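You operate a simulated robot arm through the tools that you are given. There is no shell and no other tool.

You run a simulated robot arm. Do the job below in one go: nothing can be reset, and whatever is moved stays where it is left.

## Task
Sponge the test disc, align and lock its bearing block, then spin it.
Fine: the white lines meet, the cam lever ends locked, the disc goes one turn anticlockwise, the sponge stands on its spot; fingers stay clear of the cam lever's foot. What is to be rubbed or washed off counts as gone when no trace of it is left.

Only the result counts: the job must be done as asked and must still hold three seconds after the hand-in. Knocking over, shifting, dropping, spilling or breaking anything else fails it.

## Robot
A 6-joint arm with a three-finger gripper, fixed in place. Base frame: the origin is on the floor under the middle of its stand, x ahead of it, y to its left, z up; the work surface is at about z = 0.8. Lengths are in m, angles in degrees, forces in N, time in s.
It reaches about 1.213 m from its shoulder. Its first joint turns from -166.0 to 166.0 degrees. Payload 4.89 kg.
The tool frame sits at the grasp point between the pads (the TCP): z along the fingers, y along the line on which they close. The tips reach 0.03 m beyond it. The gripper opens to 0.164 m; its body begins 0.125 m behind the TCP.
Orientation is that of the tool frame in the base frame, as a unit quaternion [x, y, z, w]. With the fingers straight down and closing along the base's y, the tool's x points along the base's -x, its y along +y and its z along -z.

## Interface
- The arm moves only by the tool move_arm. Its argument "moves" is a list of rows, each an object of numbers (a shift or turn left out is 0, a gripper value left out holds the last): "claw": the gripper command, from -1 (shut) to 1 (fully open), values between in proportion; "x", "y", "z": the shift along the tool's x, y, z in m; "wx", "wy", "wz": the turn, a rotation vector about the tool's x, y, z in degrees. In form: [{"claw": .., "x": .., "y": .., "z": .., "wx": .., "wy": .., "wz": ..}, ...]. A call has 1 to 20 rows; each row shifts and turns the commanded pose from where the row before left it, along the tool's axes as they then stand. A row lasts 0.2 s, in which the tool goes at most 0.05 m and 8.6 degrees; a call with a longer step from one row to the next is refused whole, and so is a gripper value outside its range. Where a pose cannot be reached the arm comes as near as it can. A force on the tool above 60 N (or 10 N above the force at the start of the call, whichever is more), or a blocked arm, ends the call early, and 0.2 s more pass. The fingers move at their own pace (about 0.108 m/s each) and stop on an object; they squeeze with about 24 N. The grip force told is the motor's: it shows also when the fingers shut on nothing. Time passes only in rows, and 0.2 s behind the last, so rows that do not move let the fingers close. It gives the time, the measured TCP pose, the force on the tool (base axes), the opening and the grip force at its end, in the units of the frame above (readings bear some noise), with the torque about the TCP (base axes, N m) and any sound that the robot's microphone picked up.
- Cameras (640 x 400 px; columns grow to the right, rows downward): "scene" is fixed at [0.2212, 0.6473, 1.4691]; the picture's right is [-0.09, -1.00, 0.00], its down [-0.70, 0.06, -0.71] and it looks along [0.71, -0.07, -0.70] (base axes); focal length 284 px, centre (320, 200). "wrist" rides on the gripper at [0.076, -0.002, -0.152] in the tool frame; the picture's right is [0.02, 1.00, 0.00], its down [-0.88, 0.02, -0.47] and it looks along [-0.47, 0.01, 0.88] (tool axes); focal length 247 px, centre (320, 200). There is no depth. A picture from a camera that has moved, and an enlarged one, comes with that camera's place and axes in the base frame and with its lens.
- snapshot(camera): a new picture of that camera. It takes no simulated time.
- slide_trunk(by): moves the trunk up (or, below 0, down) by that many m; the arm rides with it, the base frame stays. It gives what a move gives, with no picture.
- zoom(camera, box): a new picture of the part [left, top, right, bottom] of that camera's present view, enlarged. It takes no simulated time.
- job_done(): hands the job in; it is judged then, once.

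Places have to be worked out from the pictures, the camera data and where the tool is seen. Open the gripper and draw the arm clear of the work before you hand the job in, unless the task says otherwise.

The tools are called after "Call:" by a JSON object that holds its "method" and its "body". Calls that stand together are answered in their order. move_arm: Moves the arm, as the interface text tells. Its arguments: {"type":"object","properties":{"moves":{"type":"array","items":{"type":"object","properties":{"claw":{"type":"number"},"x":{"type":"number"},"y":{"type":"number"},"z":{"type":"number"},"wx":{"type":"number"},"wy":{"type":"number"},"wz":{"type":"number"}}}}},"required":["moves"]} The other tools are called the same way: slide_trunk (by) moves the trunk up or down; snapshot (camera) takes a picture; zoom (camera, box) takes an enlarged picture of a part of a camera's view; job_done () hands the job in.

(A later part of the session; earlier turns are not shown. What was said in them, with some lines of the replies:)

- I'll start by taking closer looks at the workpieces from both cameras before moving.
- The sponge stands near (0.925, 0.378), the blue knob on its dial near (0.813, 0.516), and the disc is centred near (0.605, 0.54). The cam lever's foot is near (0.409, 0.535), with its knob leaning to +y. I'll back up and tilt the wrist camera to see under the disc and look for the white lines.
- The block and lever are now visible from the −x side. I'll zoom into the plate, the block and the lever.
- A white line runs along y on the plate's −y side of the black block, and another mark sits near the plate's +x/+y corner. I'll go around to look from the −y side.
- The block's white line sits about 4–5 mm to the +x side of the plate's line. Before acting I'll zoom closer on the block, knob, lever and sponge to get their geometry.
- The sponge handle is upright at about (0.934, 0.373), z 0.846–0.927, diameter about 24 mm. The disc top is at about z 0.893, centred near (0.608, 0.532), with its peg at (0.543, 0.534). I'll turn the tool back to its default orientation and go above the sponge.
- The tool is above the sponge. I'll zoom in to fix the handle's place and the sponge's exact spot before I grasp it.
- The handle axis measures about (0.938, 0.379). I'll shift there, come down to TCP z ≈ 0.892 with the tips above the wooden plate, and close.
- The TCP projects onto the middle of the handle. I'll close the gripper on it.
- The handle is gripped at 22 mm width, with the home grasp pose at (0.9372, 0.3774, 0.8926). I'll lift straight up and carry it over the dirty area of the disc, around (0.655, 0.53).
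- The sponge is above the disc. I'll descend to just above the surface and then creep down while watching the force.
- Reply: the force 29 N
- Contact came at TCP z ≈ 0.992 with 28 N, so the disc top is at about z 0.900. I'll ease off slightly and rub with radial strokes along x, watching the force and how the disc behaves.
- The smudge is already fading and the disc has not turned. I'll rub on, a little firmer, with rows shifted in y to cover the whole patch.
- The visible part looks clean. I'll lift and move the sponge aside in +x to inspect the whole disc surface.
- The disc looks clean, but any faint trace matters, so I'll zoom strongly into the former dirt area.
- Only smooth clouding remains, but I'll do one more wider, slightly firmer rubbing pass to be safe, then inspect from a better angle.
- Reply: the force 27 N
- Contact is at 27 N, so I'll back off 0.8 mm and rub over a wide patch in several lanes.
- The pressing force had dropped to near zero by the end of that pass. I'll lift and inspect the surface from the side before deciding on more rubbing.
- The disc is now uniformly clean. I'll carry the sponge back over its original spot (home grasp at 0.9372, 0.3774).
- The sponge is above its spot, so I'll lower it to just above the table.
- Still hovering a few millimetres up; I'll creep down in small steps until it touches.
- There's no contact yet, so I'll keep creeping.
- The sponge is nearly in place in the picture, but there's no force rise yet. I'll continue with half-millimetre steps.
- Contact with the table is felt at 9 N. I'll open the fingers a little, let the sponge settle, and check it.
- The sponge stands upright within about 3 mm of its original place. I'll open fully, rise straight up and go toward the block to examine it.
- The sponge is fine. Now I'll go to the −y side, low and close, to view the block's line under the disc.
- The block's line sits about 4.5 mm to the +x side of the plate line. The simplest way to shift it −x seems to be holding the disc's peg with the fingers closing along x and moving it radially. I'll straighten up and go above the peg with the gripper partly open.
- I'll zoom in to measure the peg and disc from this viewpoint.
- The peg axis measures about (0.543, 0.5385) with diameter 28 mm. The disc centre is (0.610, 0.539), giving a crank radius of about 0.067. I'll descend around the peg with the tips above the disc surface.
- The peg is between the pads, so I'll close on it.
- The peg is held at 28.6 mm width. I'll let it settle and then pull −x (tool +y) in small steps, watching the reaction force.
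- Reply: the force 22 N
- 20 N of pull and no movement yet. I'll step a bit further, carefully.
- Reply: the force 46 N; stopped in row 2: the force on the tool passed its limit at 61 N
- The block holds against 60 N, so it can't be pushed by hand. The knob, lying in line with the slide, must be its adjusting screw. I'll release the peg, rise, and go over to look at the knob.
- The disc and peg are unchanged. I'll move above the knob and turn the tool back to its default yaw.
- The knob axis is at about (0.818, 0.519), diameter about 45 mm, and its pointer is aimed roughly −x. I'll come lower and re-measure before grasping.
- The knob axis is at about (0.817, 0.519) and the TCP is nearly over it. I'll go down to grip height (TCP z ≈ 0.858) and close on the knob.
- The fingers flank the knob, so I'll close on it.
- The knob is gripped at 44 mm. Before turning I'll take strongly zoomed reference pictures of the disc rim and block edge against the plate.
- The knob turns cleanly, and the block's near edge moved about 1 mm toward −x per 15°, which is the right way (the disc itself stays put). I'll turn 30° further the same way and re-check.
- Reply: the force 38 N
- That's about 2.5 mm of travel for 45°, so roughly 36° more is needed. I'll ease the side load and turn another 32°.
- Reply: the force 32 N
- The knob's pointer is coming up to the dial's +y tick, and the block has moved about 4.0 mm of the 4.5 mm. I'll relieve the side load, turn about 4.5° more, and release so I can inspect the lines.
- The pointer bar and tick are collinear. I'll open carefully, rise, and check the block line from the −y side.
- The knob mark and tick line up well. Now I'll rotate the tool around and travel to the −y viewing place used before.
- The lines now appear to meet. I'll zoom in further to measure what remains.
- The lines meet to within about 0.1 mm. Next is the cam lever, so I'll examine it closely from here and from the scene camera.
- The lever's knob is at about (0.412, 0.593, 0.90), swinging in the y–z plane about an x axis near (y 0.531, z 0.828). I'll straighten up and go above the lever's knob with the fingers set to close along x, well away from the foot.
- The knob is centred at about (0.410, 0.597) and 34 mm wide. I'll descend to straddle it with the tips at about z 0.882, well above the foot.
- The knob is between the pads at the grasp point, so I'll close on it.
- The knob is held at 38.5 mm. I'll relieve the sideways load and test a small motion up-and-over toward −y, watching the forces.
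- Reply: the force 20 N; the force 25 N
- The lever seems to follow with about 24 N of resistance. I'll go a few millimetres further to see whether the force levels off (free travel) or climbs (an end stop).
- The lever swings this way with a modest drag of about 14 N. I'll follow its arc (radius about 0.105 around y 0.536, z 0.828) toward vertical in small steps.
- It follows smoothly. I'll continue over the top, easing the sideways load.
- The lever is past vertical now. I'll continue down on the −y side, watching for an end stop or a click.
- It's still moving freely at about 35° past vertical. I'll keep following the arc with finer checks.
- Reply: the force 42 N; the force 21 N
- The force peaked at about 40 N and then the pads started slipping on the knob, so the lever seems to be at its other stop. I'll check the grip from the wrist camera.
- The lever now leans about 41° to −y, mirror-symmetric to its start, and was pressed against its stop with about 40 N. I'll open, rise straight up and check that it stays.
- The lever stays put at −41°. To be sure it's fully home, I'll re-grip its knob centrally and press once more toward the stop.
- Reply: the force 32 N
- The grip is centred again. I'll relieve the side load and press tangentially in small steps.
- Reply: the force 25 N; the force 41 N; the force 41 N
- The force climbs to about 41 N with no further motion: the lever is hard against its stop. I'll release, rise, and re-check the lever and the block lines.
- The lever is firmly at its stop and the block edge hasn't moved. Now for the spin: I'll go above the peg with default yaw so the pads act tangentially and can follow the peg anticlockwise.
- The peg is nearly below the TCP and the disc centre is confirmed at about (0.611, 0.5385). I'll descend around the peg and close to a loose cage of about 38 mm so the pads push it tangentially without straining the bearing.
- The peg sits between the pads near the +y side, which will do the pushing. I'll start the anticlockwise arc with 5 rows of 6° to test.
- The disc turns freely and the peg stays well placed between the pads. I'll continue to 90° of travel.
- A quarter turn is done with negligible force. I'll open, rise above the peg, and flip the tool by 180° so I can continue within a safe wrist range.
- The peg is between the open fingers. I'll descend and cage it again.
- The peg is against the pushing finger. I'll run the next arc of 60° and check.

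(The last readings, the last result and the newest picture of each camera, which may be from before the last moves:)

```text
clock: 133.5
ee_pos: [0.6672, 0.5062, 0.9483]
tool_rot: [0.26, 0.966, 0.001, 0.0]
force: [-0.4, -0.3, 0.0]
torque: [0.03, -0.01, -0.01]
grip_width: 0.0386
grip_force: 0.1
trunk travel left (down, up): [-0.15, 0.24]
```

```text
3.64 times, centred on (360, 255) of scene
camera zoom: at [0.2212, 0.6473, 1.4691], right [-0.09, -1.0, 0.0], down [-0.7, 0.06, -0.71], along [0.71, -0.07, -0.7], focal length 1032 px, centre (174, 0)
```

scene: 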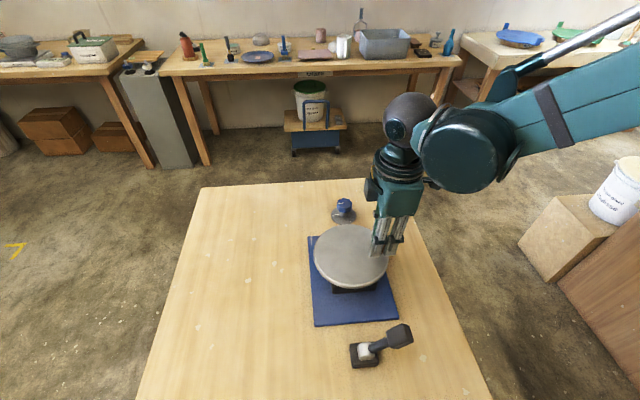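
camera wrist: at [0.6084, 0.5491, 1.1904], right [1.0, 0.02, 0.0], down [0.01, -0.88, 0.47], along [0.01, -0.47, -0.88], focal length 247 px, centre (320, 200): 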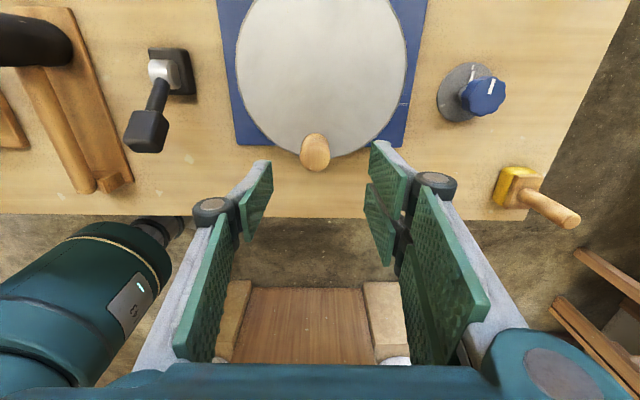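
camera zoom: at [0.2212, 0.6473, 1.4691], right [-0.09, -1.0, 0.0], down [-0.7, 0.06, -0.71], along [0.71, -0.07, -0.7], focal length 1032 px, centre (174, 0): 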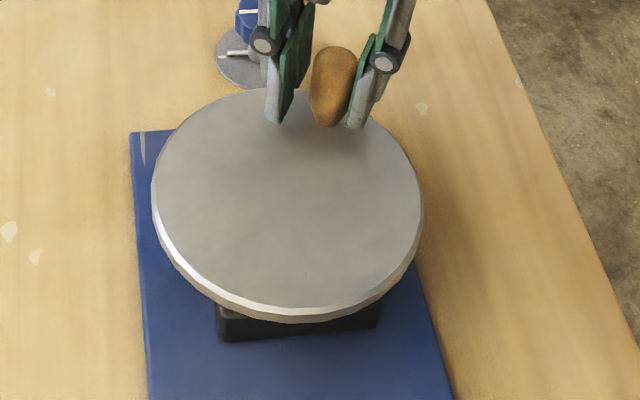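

It's tracking well. I'll do the next 20 rows (120°), bringing the peg to the +y side.

Call:
{"method": "move_arm", "body": {"moves": [{"x": 0.00037, "y": 0.00705, "wz": -6}, {"x": 0.00037, "y": 0.00705, "wz": -6}, {"x": 0.00037, "y": 0.00705, "wz": -6}, {"x": 0.00037, "y": 0.00705, "wz": -6}, {"x": 0.00037, "y": 0.00705, "wz": -6}, {"x": 0.00037, "y": 0.00705, "wz": -6}, {"x": 0.00037, "y": 0.00705, "wz": -6}, {"x": 0.00037, "y": 0.00705, "wz": -6}, {"x": 0.00037, "y": 0.00705, "wz": -6}, {"x": 0.00037, "y": 0.00705, "wz": -6}, {"x": 0.00037, "y": 0.00705, "wz": -6}, {"x": 0.00037, "y": 0.00705, "wz": -6}]}}

Call:
{"method": "move_arm", "body": {"moves": [{"x": 0.00037, "y": 0.00705, "wz": -6}, {"x": 0.00037, "y": 0.00705, "wz": -6}, {"x": 0.00037, "y": 0.00705, "wz": -6}, {"x": 0.00037, "y": 0.00705, "wz": -6}, {"x": 0.00037, "y": 0.00705, "wz": -6}, {"x": 0.00037, "y": 0.00705, "wz": -6}, {"x": 0.00037, "y": 0.00705, "wz": -6}, {"x": 0.00037, "y": 0.00705, "wz": -6}, {}]}}

Call:
{"method": "zoom", "body": {"camera": "wrist", "box": [220, 60, 440, 260]}}

Call:
{"method": "zoom", "body": {"camera": "scene", "box": [290, 200, 430, 310]}}

```text
clock: 136.1
ee_pos: [0.6573, 0.5846, 0.9478]
tool_rot: [-0.358, 0.934, -0.001, 0.002]
force: [0.0, -0.1, -0.1]
torque: [0.02, 0.01, -0.01]
grip_width: 0.0387
grip_force: 0.0
trunk travel left (down, up): [-0.15, 0.24]
```

```text
clock: 138.1
ee_pos: [0.6062, 0.6066, 0.948]
tool_rot: [-0.707, 0.707, -0.001, 0.001]
force: [-0.2, 0.7, -0.5]
torque: [-0.03, 0.0, 0.01]
grip_width: 0.0383
grip_force: 0.0
trunk travel left (down, up): [-0.15, 0.24]
```

```text
2.00 times, centred on (330, 160) of wrist
camera zoom: at [0.6094, 0.53, 1.1006], right [-1.0, -0.02, 0.0], down [-0.02, 0.88, 0.47], along [-0.01, 0.47, -0.88], focal length 494 px, centre (300, 280)
```

zoom: 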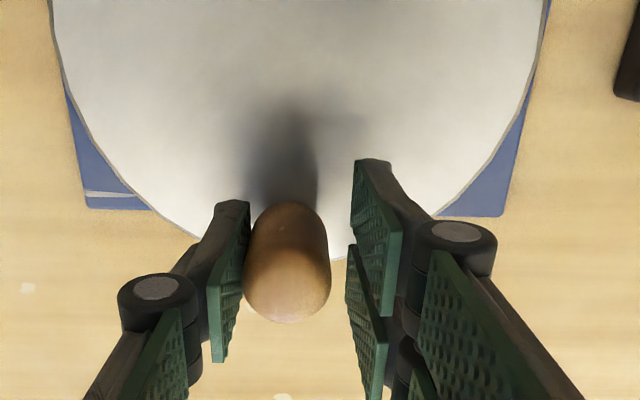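

```text
3.64 times, centred on (360, 255) of scene
camera zoom: at [0.2212, 0.6473, 1.4691], right [-0.09, -1.0, 0.0], down [-0.7, 0.06, -0.71], along [0.71, -0.07, -0.7], focal length 1032 px, centre (174, 0)
```

zoom: 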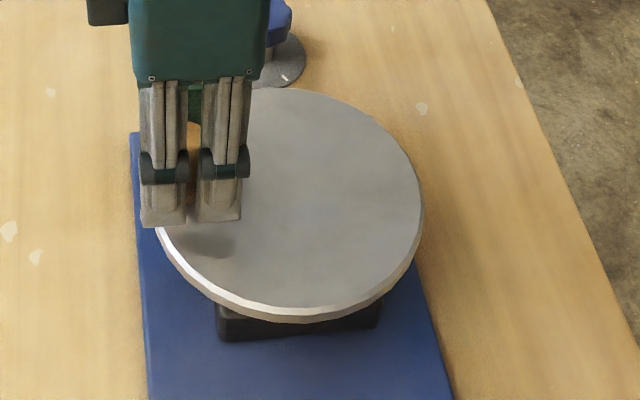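

Three quarters done. I'll open, rise, and flip the tool again for the last quarter.

Call:
{"method": "move_arm", "body": {"moves": [{"claw": -0.1}, {"claw": -0.1}, {"z": -0.045}, {"z": -0.045}, {"wz": 8.2}, {"wz": 8.2}, {"wz": 8.2}, {"wz": 8.2}, {"wz": 8.2}, {"wz": 8.2}, {"wz": 8.2}, {"wz": 8.2}, {"wz": 8.2}, {"wz": 8.2}, {"wz": 8.2}, {"wz": 8.2}, {"wz": 8.2}, {"wz": 8.2}, {"wz": 8.2}, {"wz": 8.2}]}}

Call:
{"method": "move_arm", "body": {"moves": [{"wz": 8.2}, {"wz": 8.2}, {"wz": 8.2}, {"wz": 8.2}, {"wz": 8.2}, {"wz": 7.8}, {}]}}

Call:
{"method": "snapshot", "body": {"camera": "wrist"}}

Call:
{"method": "zoom", "body": {"camera": "scene", "box": [290, 200, 430, 310]}}

```text
clock: 142.3
ee_pos: [0.607, 0.6076, 1.0388]
tool_rot: [0.354, 0.935, 0.0, 0.001]
force: [-0.3, -0.4, 0.7]
torque: [0.0, 0.0, 0.02]
grip_width: 0.0741
grip_force: 0.1
trunk travel left (down, up): [-0.15, 0.24]
```

```text
clock: 143.9
ee_pos: [0.608, 0.6083, 1.0392]
tool_rot: [0.709, 0.706, 0.001, 0.0]
force: [0.2, -0.4, 0.3]
torque: [-0.01, 0.03, 0.0]
grip_width: 0.0741
grip_force: 0.1
trunk travel left (down, up): [-0.15, 0.24]
```

```text
taken
camera wrist: at [0.6063, 0.6828, 1.1905], right [1.0, 0.02, 0.0], down [0.01, -0.88, 0.47], along [0.01, -0.47, -0.88], focal length 247 px, centre (320, 200)
```

wrist: 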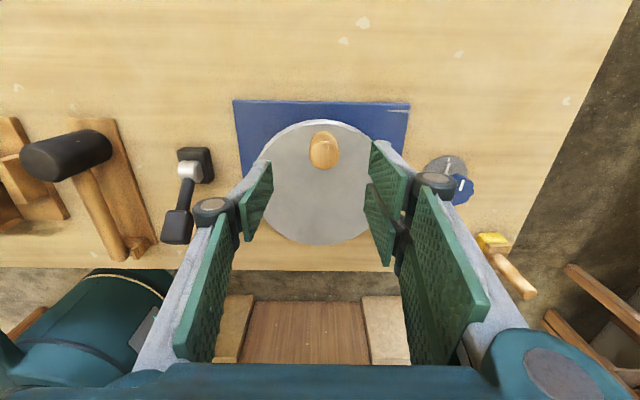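

```text
3.64 times, centred on (360, 255) of scene
camera zoom: at [0.2212, 0.6473, 1.4691], right [-0.09, -1.0, 0.0], down [-0.7, 0.06, -0.71], along [0.71, -0.07, -0.7], focal length 1032 px, centre (174, 0)
```

zoom: 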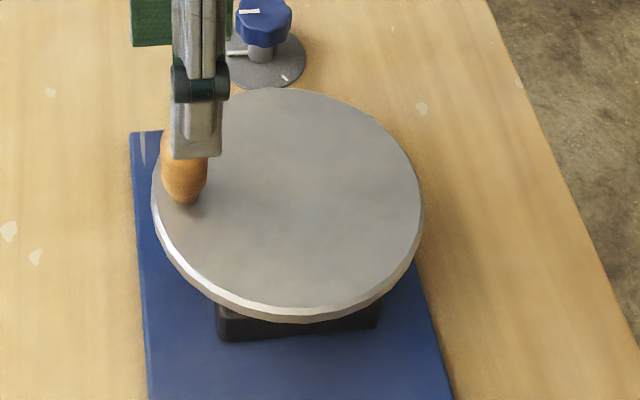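

The peg is between the open fingers again. I'll descend and cage it for the final quarter.

Call:
{"method": "move_arm", "body": {"moves": [{"x": -0.002, "y": 0.003, "z": 0.045}, {"z": 0.045}, {}, {"claw": -0.53}, {"claw": -0.53}, {}]}}

Call:
{"method": "zoom", "body": {"camera": "wrist", "box": [220, 60, 440, 260]}}

```text
clock: 145.3
ee_pos: [0.6096, 0.6042, 0.9488]
tool_rot: [0.708, 0.706, 0.001, 0.0]
force: [-0.2, -0.7, -0.2]
torque: [0.0, 0.01, 0.03]
grip_width: 0.0386
grip_force: 0.0
trunk travel left (down, up): [-0.15, 0.24]
```

```text
2.00 times, centred on (330, 160) of wrist
camera zoom: at [0.6087, 0.6808, 1.101], right [1.0, 0.02, 0.0], down [0.02, -0.88, 0.47], along [0.01, -0.47, -0.88], focal length 494 px, centre (300, 280)
```

zoom: 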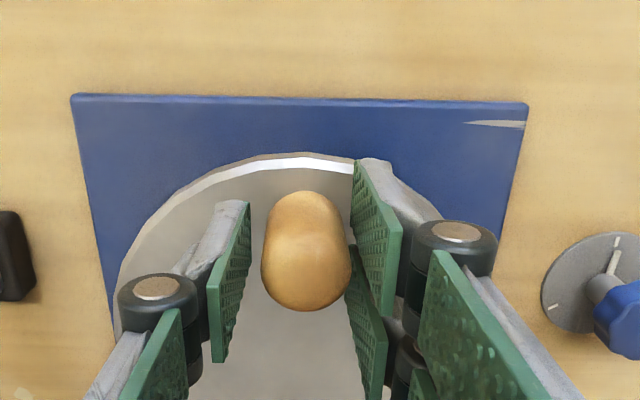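

I'll run the last quarter arc and then compare the peg's position with its starting picture.

Call:
{"method": "move_arm", "body": {"moves": [{"x": -0.00037, "y": -0.00705, "wz": -6}, {"x": -0.00037, "y": -0.00705, "wz": -6}, {"x": -0.00037, "y": -0.00705, "wz": -6}, {"x": -0.00037, "y": -0.00705, "wz": -6}, {"x": -0.00037, "y": -0.00705, "wz": -6}, {"x": -0.00037, "y": -0.00705, "wz": -6}, {"x": -0.00037, "y": -0.00705, "wz": -6}, {"x": -0.00037, "y": -0.00705, "wz": -6}, {"x": -0.00037, "y": -0.00705, "wz": -6}, {"x": -0.00037, "y": -0.00705, "wz": -6}, {"x": -0.00037, "y": -0.00705, "wz": -6}, {"x": -0.00037, "y": -0.00705, "wz": -6}, {"x": -0.00037, "y": -0.00705, "wz": -6}, {"x": -0.00037, "y": -0.00705, "wz": -6}, {"x": -0.00037, "y": -0.00705, "wz": -6}, {}]}}

Call:
{"method": "zoom", "body": {"camera": "wrist", "box": [220, 60, 440, 260]}}

Call:
{"method": "zoom", "body": {"camera": "scene", "box": [325, 275, 365, 300]}}

Call:
{"method": "zoom", "body": {"camera": "scene", "box": [290, 200, 430, 310]}}

```text
clock: 148.7
ee_pos: [0.5436, 0.5373, 0.9488]
tool_rot: [0.0, 1.0, 0.0, 0.001]
force: [0.2, 0.7, -0.1]
torque: [-0.03, -0.04, 0.04]
grip_width: 0.0384
grip_force: 0.0
trunk travel left (down, up): [-0.15, 0.24]
```

```text
2.00 times, centred on (330, 160) of wrist
camera zoom: at [0.4677, 0.5357, 1.1], right [-0.02, 1.0, 0.0], down [0.88, 0.02, 0.48], along [0.48, 0.01, -0.88], focal length 494 px, centre (300, 280)
```

zoom: 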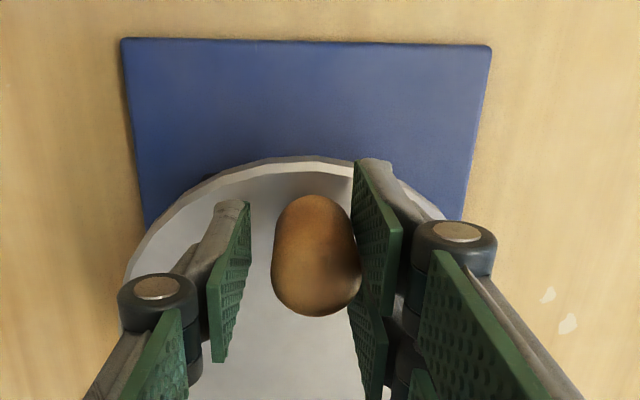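

```text
16.00 times, centred on (345, 288) of scene
camera zoom: at [0.2212, 0.6473, 1.4691], right [-0.09, -1.0, 0.0], down [-0.7, 0.06, -0.71], along [0.71, -0.07, -0.7], focal length 4539 px, centre (-80, -1200)
```

zoom: 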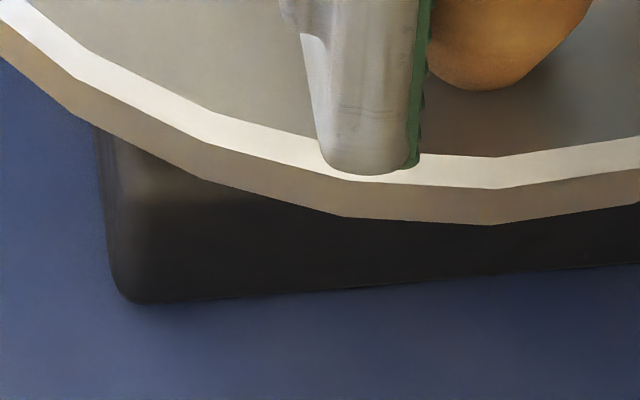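

```text
3.64 times, centred on (360, 255) of scene
camera zoom: at [0.2212, 0.6473, 1.4691], right [-0.09, -1.0, 0.0], down [-0.7, 0.06, -0.71], along [0.71, -0.07, -0.7], focal length 1032 px, centre (174, 0)
```

zoom: 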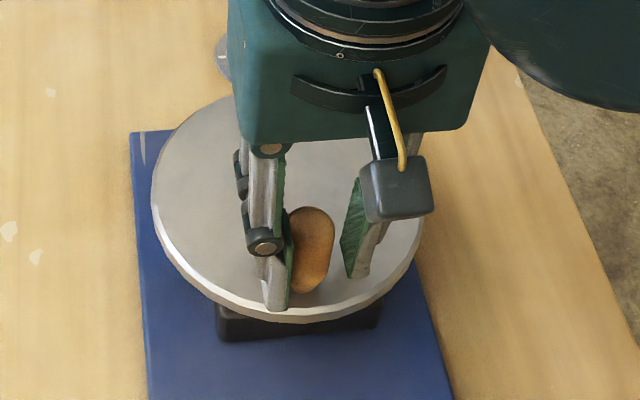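

Comparing rim vertices, the disc is about 1.3° short of a full turn. I'll add 3° more to complete it.

Call:
{"method": "move_arm", "body": {"moves": [{"x": -0.0001, "y": -0.0018, "wz": -1.5}, {"x": -0.0001, "y": -0.0018, "wz": -1.5}, {}, {}]}}

Call:
{"method": "zoom", "body": {"camera": "scene", "box": [325, 275, 365, 300]}}

```text
clock: 149.7
ee_pos: [0.5443, 0.5335, 0.9473]
tool_rot: [-0.025, 1.0, 0.0, 0.0]
force: [-0.4, -0.9, -0.4]
torque: [-0.01, -0.01, 0.01]
grip_width: 0.039
grip_force: 0.1
trunk travel left (down, up): [-0.15, 0.24]
```

```text
16.00 times, centred on (345, 288) of scene
camera zoom: at [0.2212, 0.6473, 1.4691], right [-0.09, -1.0, 0.0], down [-0.7, 0.06, -0.71], along [0.71, -0.07, -0.7], focal length 4539 px, centre (-80, -1200)
```

zoom: 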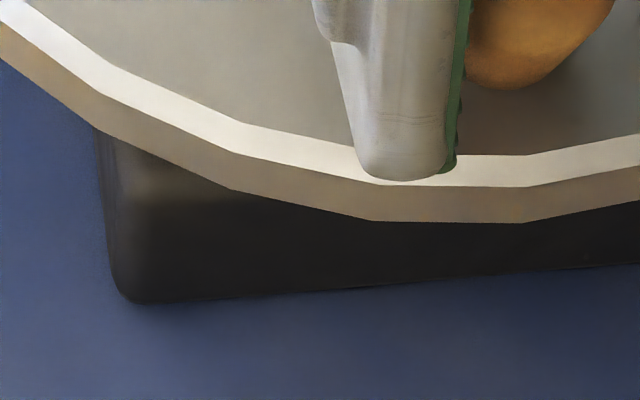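

The disc is now about 1.6° past one full turn. I'll open, rise straight up off the peg and retreat to the start height, then verify everything.

Call:
{"method": "move_arm", "body": {"moves": [{"claw": -0.1}, {"claw": -0.1}, {"z": -0.04}, {"z": -0.045}, {"z": -0.045}, {"z": -0.045}, {"z": -0.045}, {"z": -0.045, "wz": 3}, {"z": -0.04}, {"claw": 1}, {}, {}]}}

Call:
{"method": "snapshot", "body": {"camera": "scene"}}

Call:
{"method": "snapshot", "body": {"camera": "wrist"}}

Call:
{"method": "zoom", "body": {"camera": "scene", "box": [305, 215, 395, 300]}}

Call:
{"method": "zoom", "body": {"camera": "wrist", "box": [240, 60, 400, 220]}}

```text
clock: 152.3
ee_pos: [0.5422, 0.535, 1.2531]
tool_rot: [0.0, 1.0, 0.0, 0.001]
force: [0.9, -0.2, 0.1]
torque: [-0.01, -0.01, -0.02]
grip_width: 0.164
grip_force: 0.1
trunk travel left (down, up): [-0.15, 0.24]
```

```text
taken
```

scene: 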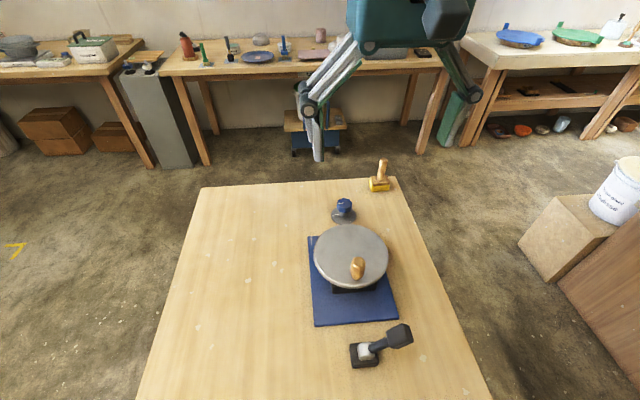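

```text
taken
camera wrist: at [0.4664, 0.5339, 1.405], right [-0.02, 1.0, 0.0], down [0.88, 0.02, 0.48], along [0.48, 0.01, -0.88], focal length 247 px, centre (320, 200)
```

wrist: 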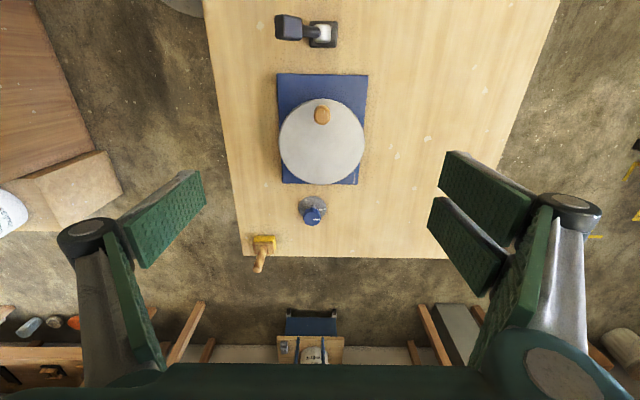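

```text
4.71 times, centred on (350, 258) of scene
camera zoom: at [0.2212, 0.6473, 1.4691], right [-0.09, -1.0, 0.0], down [-0.7, 0.06, -0.71], along [0.71, -0.07, -0.7], focal length 1335 px, centre (179, -71)
```

zoom: 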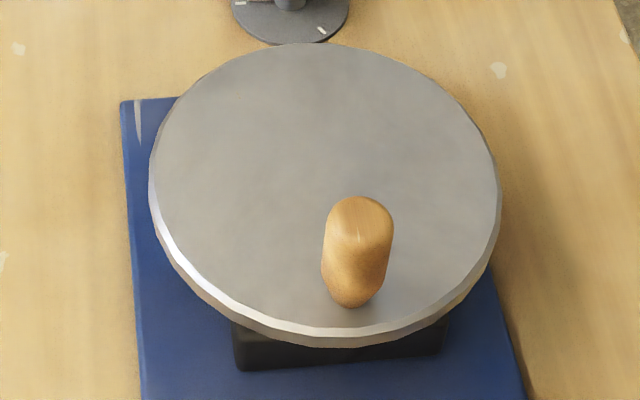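

```text
2.50 times, centred on (320, 140) of wrist
camera zoom: at [0.4664, 0.5339, 1.405], right [-0.02, 1.0, 0.0], down [0.88, 0.02, 0.48], along [0.48, 0.01, -0.88], focal length 617 px, centre (320, 350)
```

zoom: 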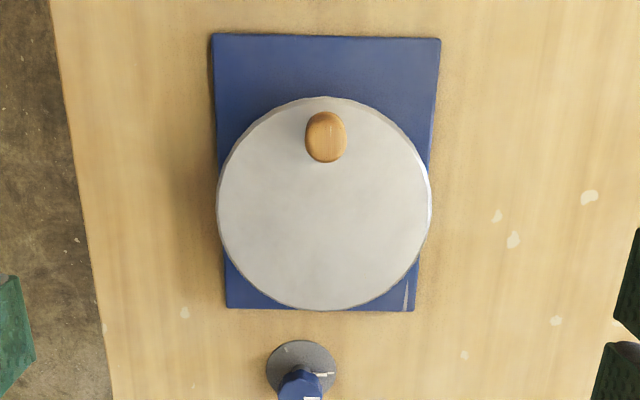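

Everything looks in place. I'll zoom closely into the disc surface for faint traces and check the sponge.

Call:
{"method": "zoom", "body": {"camera": "wrist", "box": [285, 115, 360, 185]}}

Call:
{"method": "zoom", "body": {"camera": "scene", "box": [325, 222, 385, 260]}}

Call:
{"method": "zoom", "body": {"camera": "scene", "box": [360, 150, 400, 200]}}

```text
5.71 times, centred on (322, 150) of wrist
camera zoom: at [0.4664, 0.5339, 1.405], right [-0.02, 1.0, 0.0], down [0.88, 0.02, 0.48], along [0.48, 0.01, -0.88], focal length 1411 px, centre (306, 486)
```

zoom: 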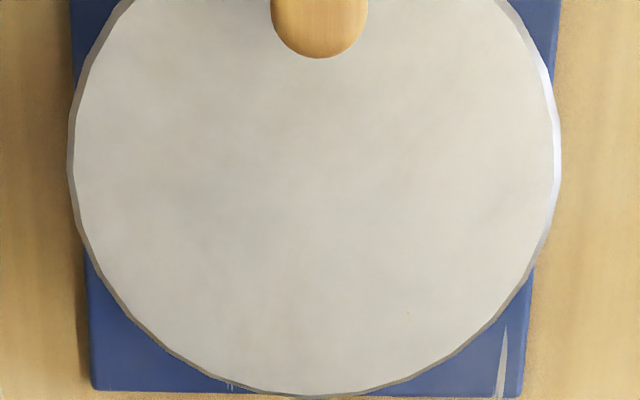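

```text
10.53 times, centred on (355, 241) of scene
camera zoom: at [0.2212, 0.6473, 1.4691], right [-0.09, -1.0, 0.0], down [-0.7, 0.06, -0.71], along [0.71, -0.07, -0.7], focal length 2986 px, centre (-48, -232)
```

zoom: 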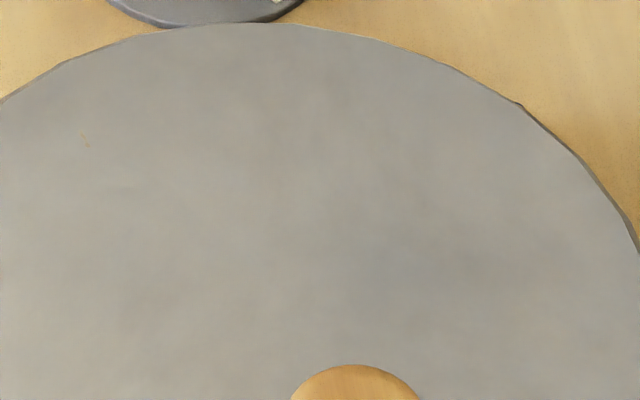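

```text
8.00 times, centred on (380, 175) of scene
camera zoom: at [0.2212, 0.6473, 1.4691], right [-0.09, -1.0, 0.0], down [-0.7, 0.06, -0.71], along [0.71, -0.07, -0.7], focal length 2270 px, centre (-160, 400)
```

zoom: 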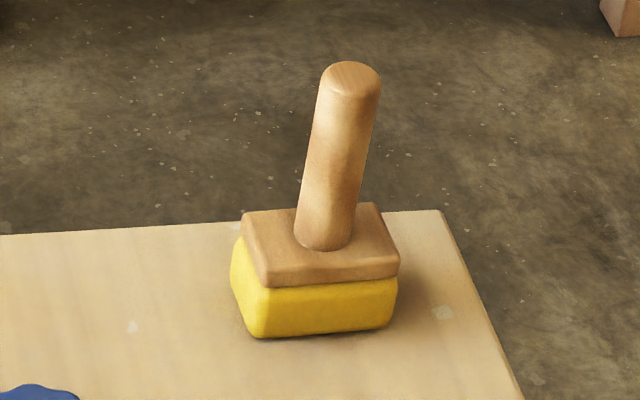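

The disc shows only its even base texture and the sponge stands upright on its spot. The lever is against its stop, the block hasn't moved since the lines met, and the arm is open and well above the work. I'm handing the job in.

Call:
{"method": "job_done", "body": {}}

```text
The job is handed in.
```

I've handed the job in: the disc is sponged, its bearing block is aligned and locked, and the disc has had its turn. I don't have the verdict, so this is what the pictures and readings showed at hand-in:

- **Disc:** the smudge is gone. At high zoom only an even, faint mottling is left, which I take to be the disc's own surface. The same small fleck as at the start also remains.
- **White lines:** they meet to within about 0.1 mm. The block held still under a 60 N pull on the disc's peg, so I moved it about 4.5 mm with the blue knob. I last saw the lines directly before locking; afterwards the block's edge looked unmoved in the scene camera.
- **Cam lever:** it was swung from one side to the other, about 41° each way, and is hard against its stop there. It held against about 41 N. I took that stop as the locked end, since nothing on the lever is marked and no click was heard. The fingers touched only its knob, never the foot.
- **Turn:** the disc went one turn anticlockwise, about 361–362°.
- **Sponge:** it stands upright, about 3 mm from where it started.

The gripper is open, about 0.28 m above the disc's peg.
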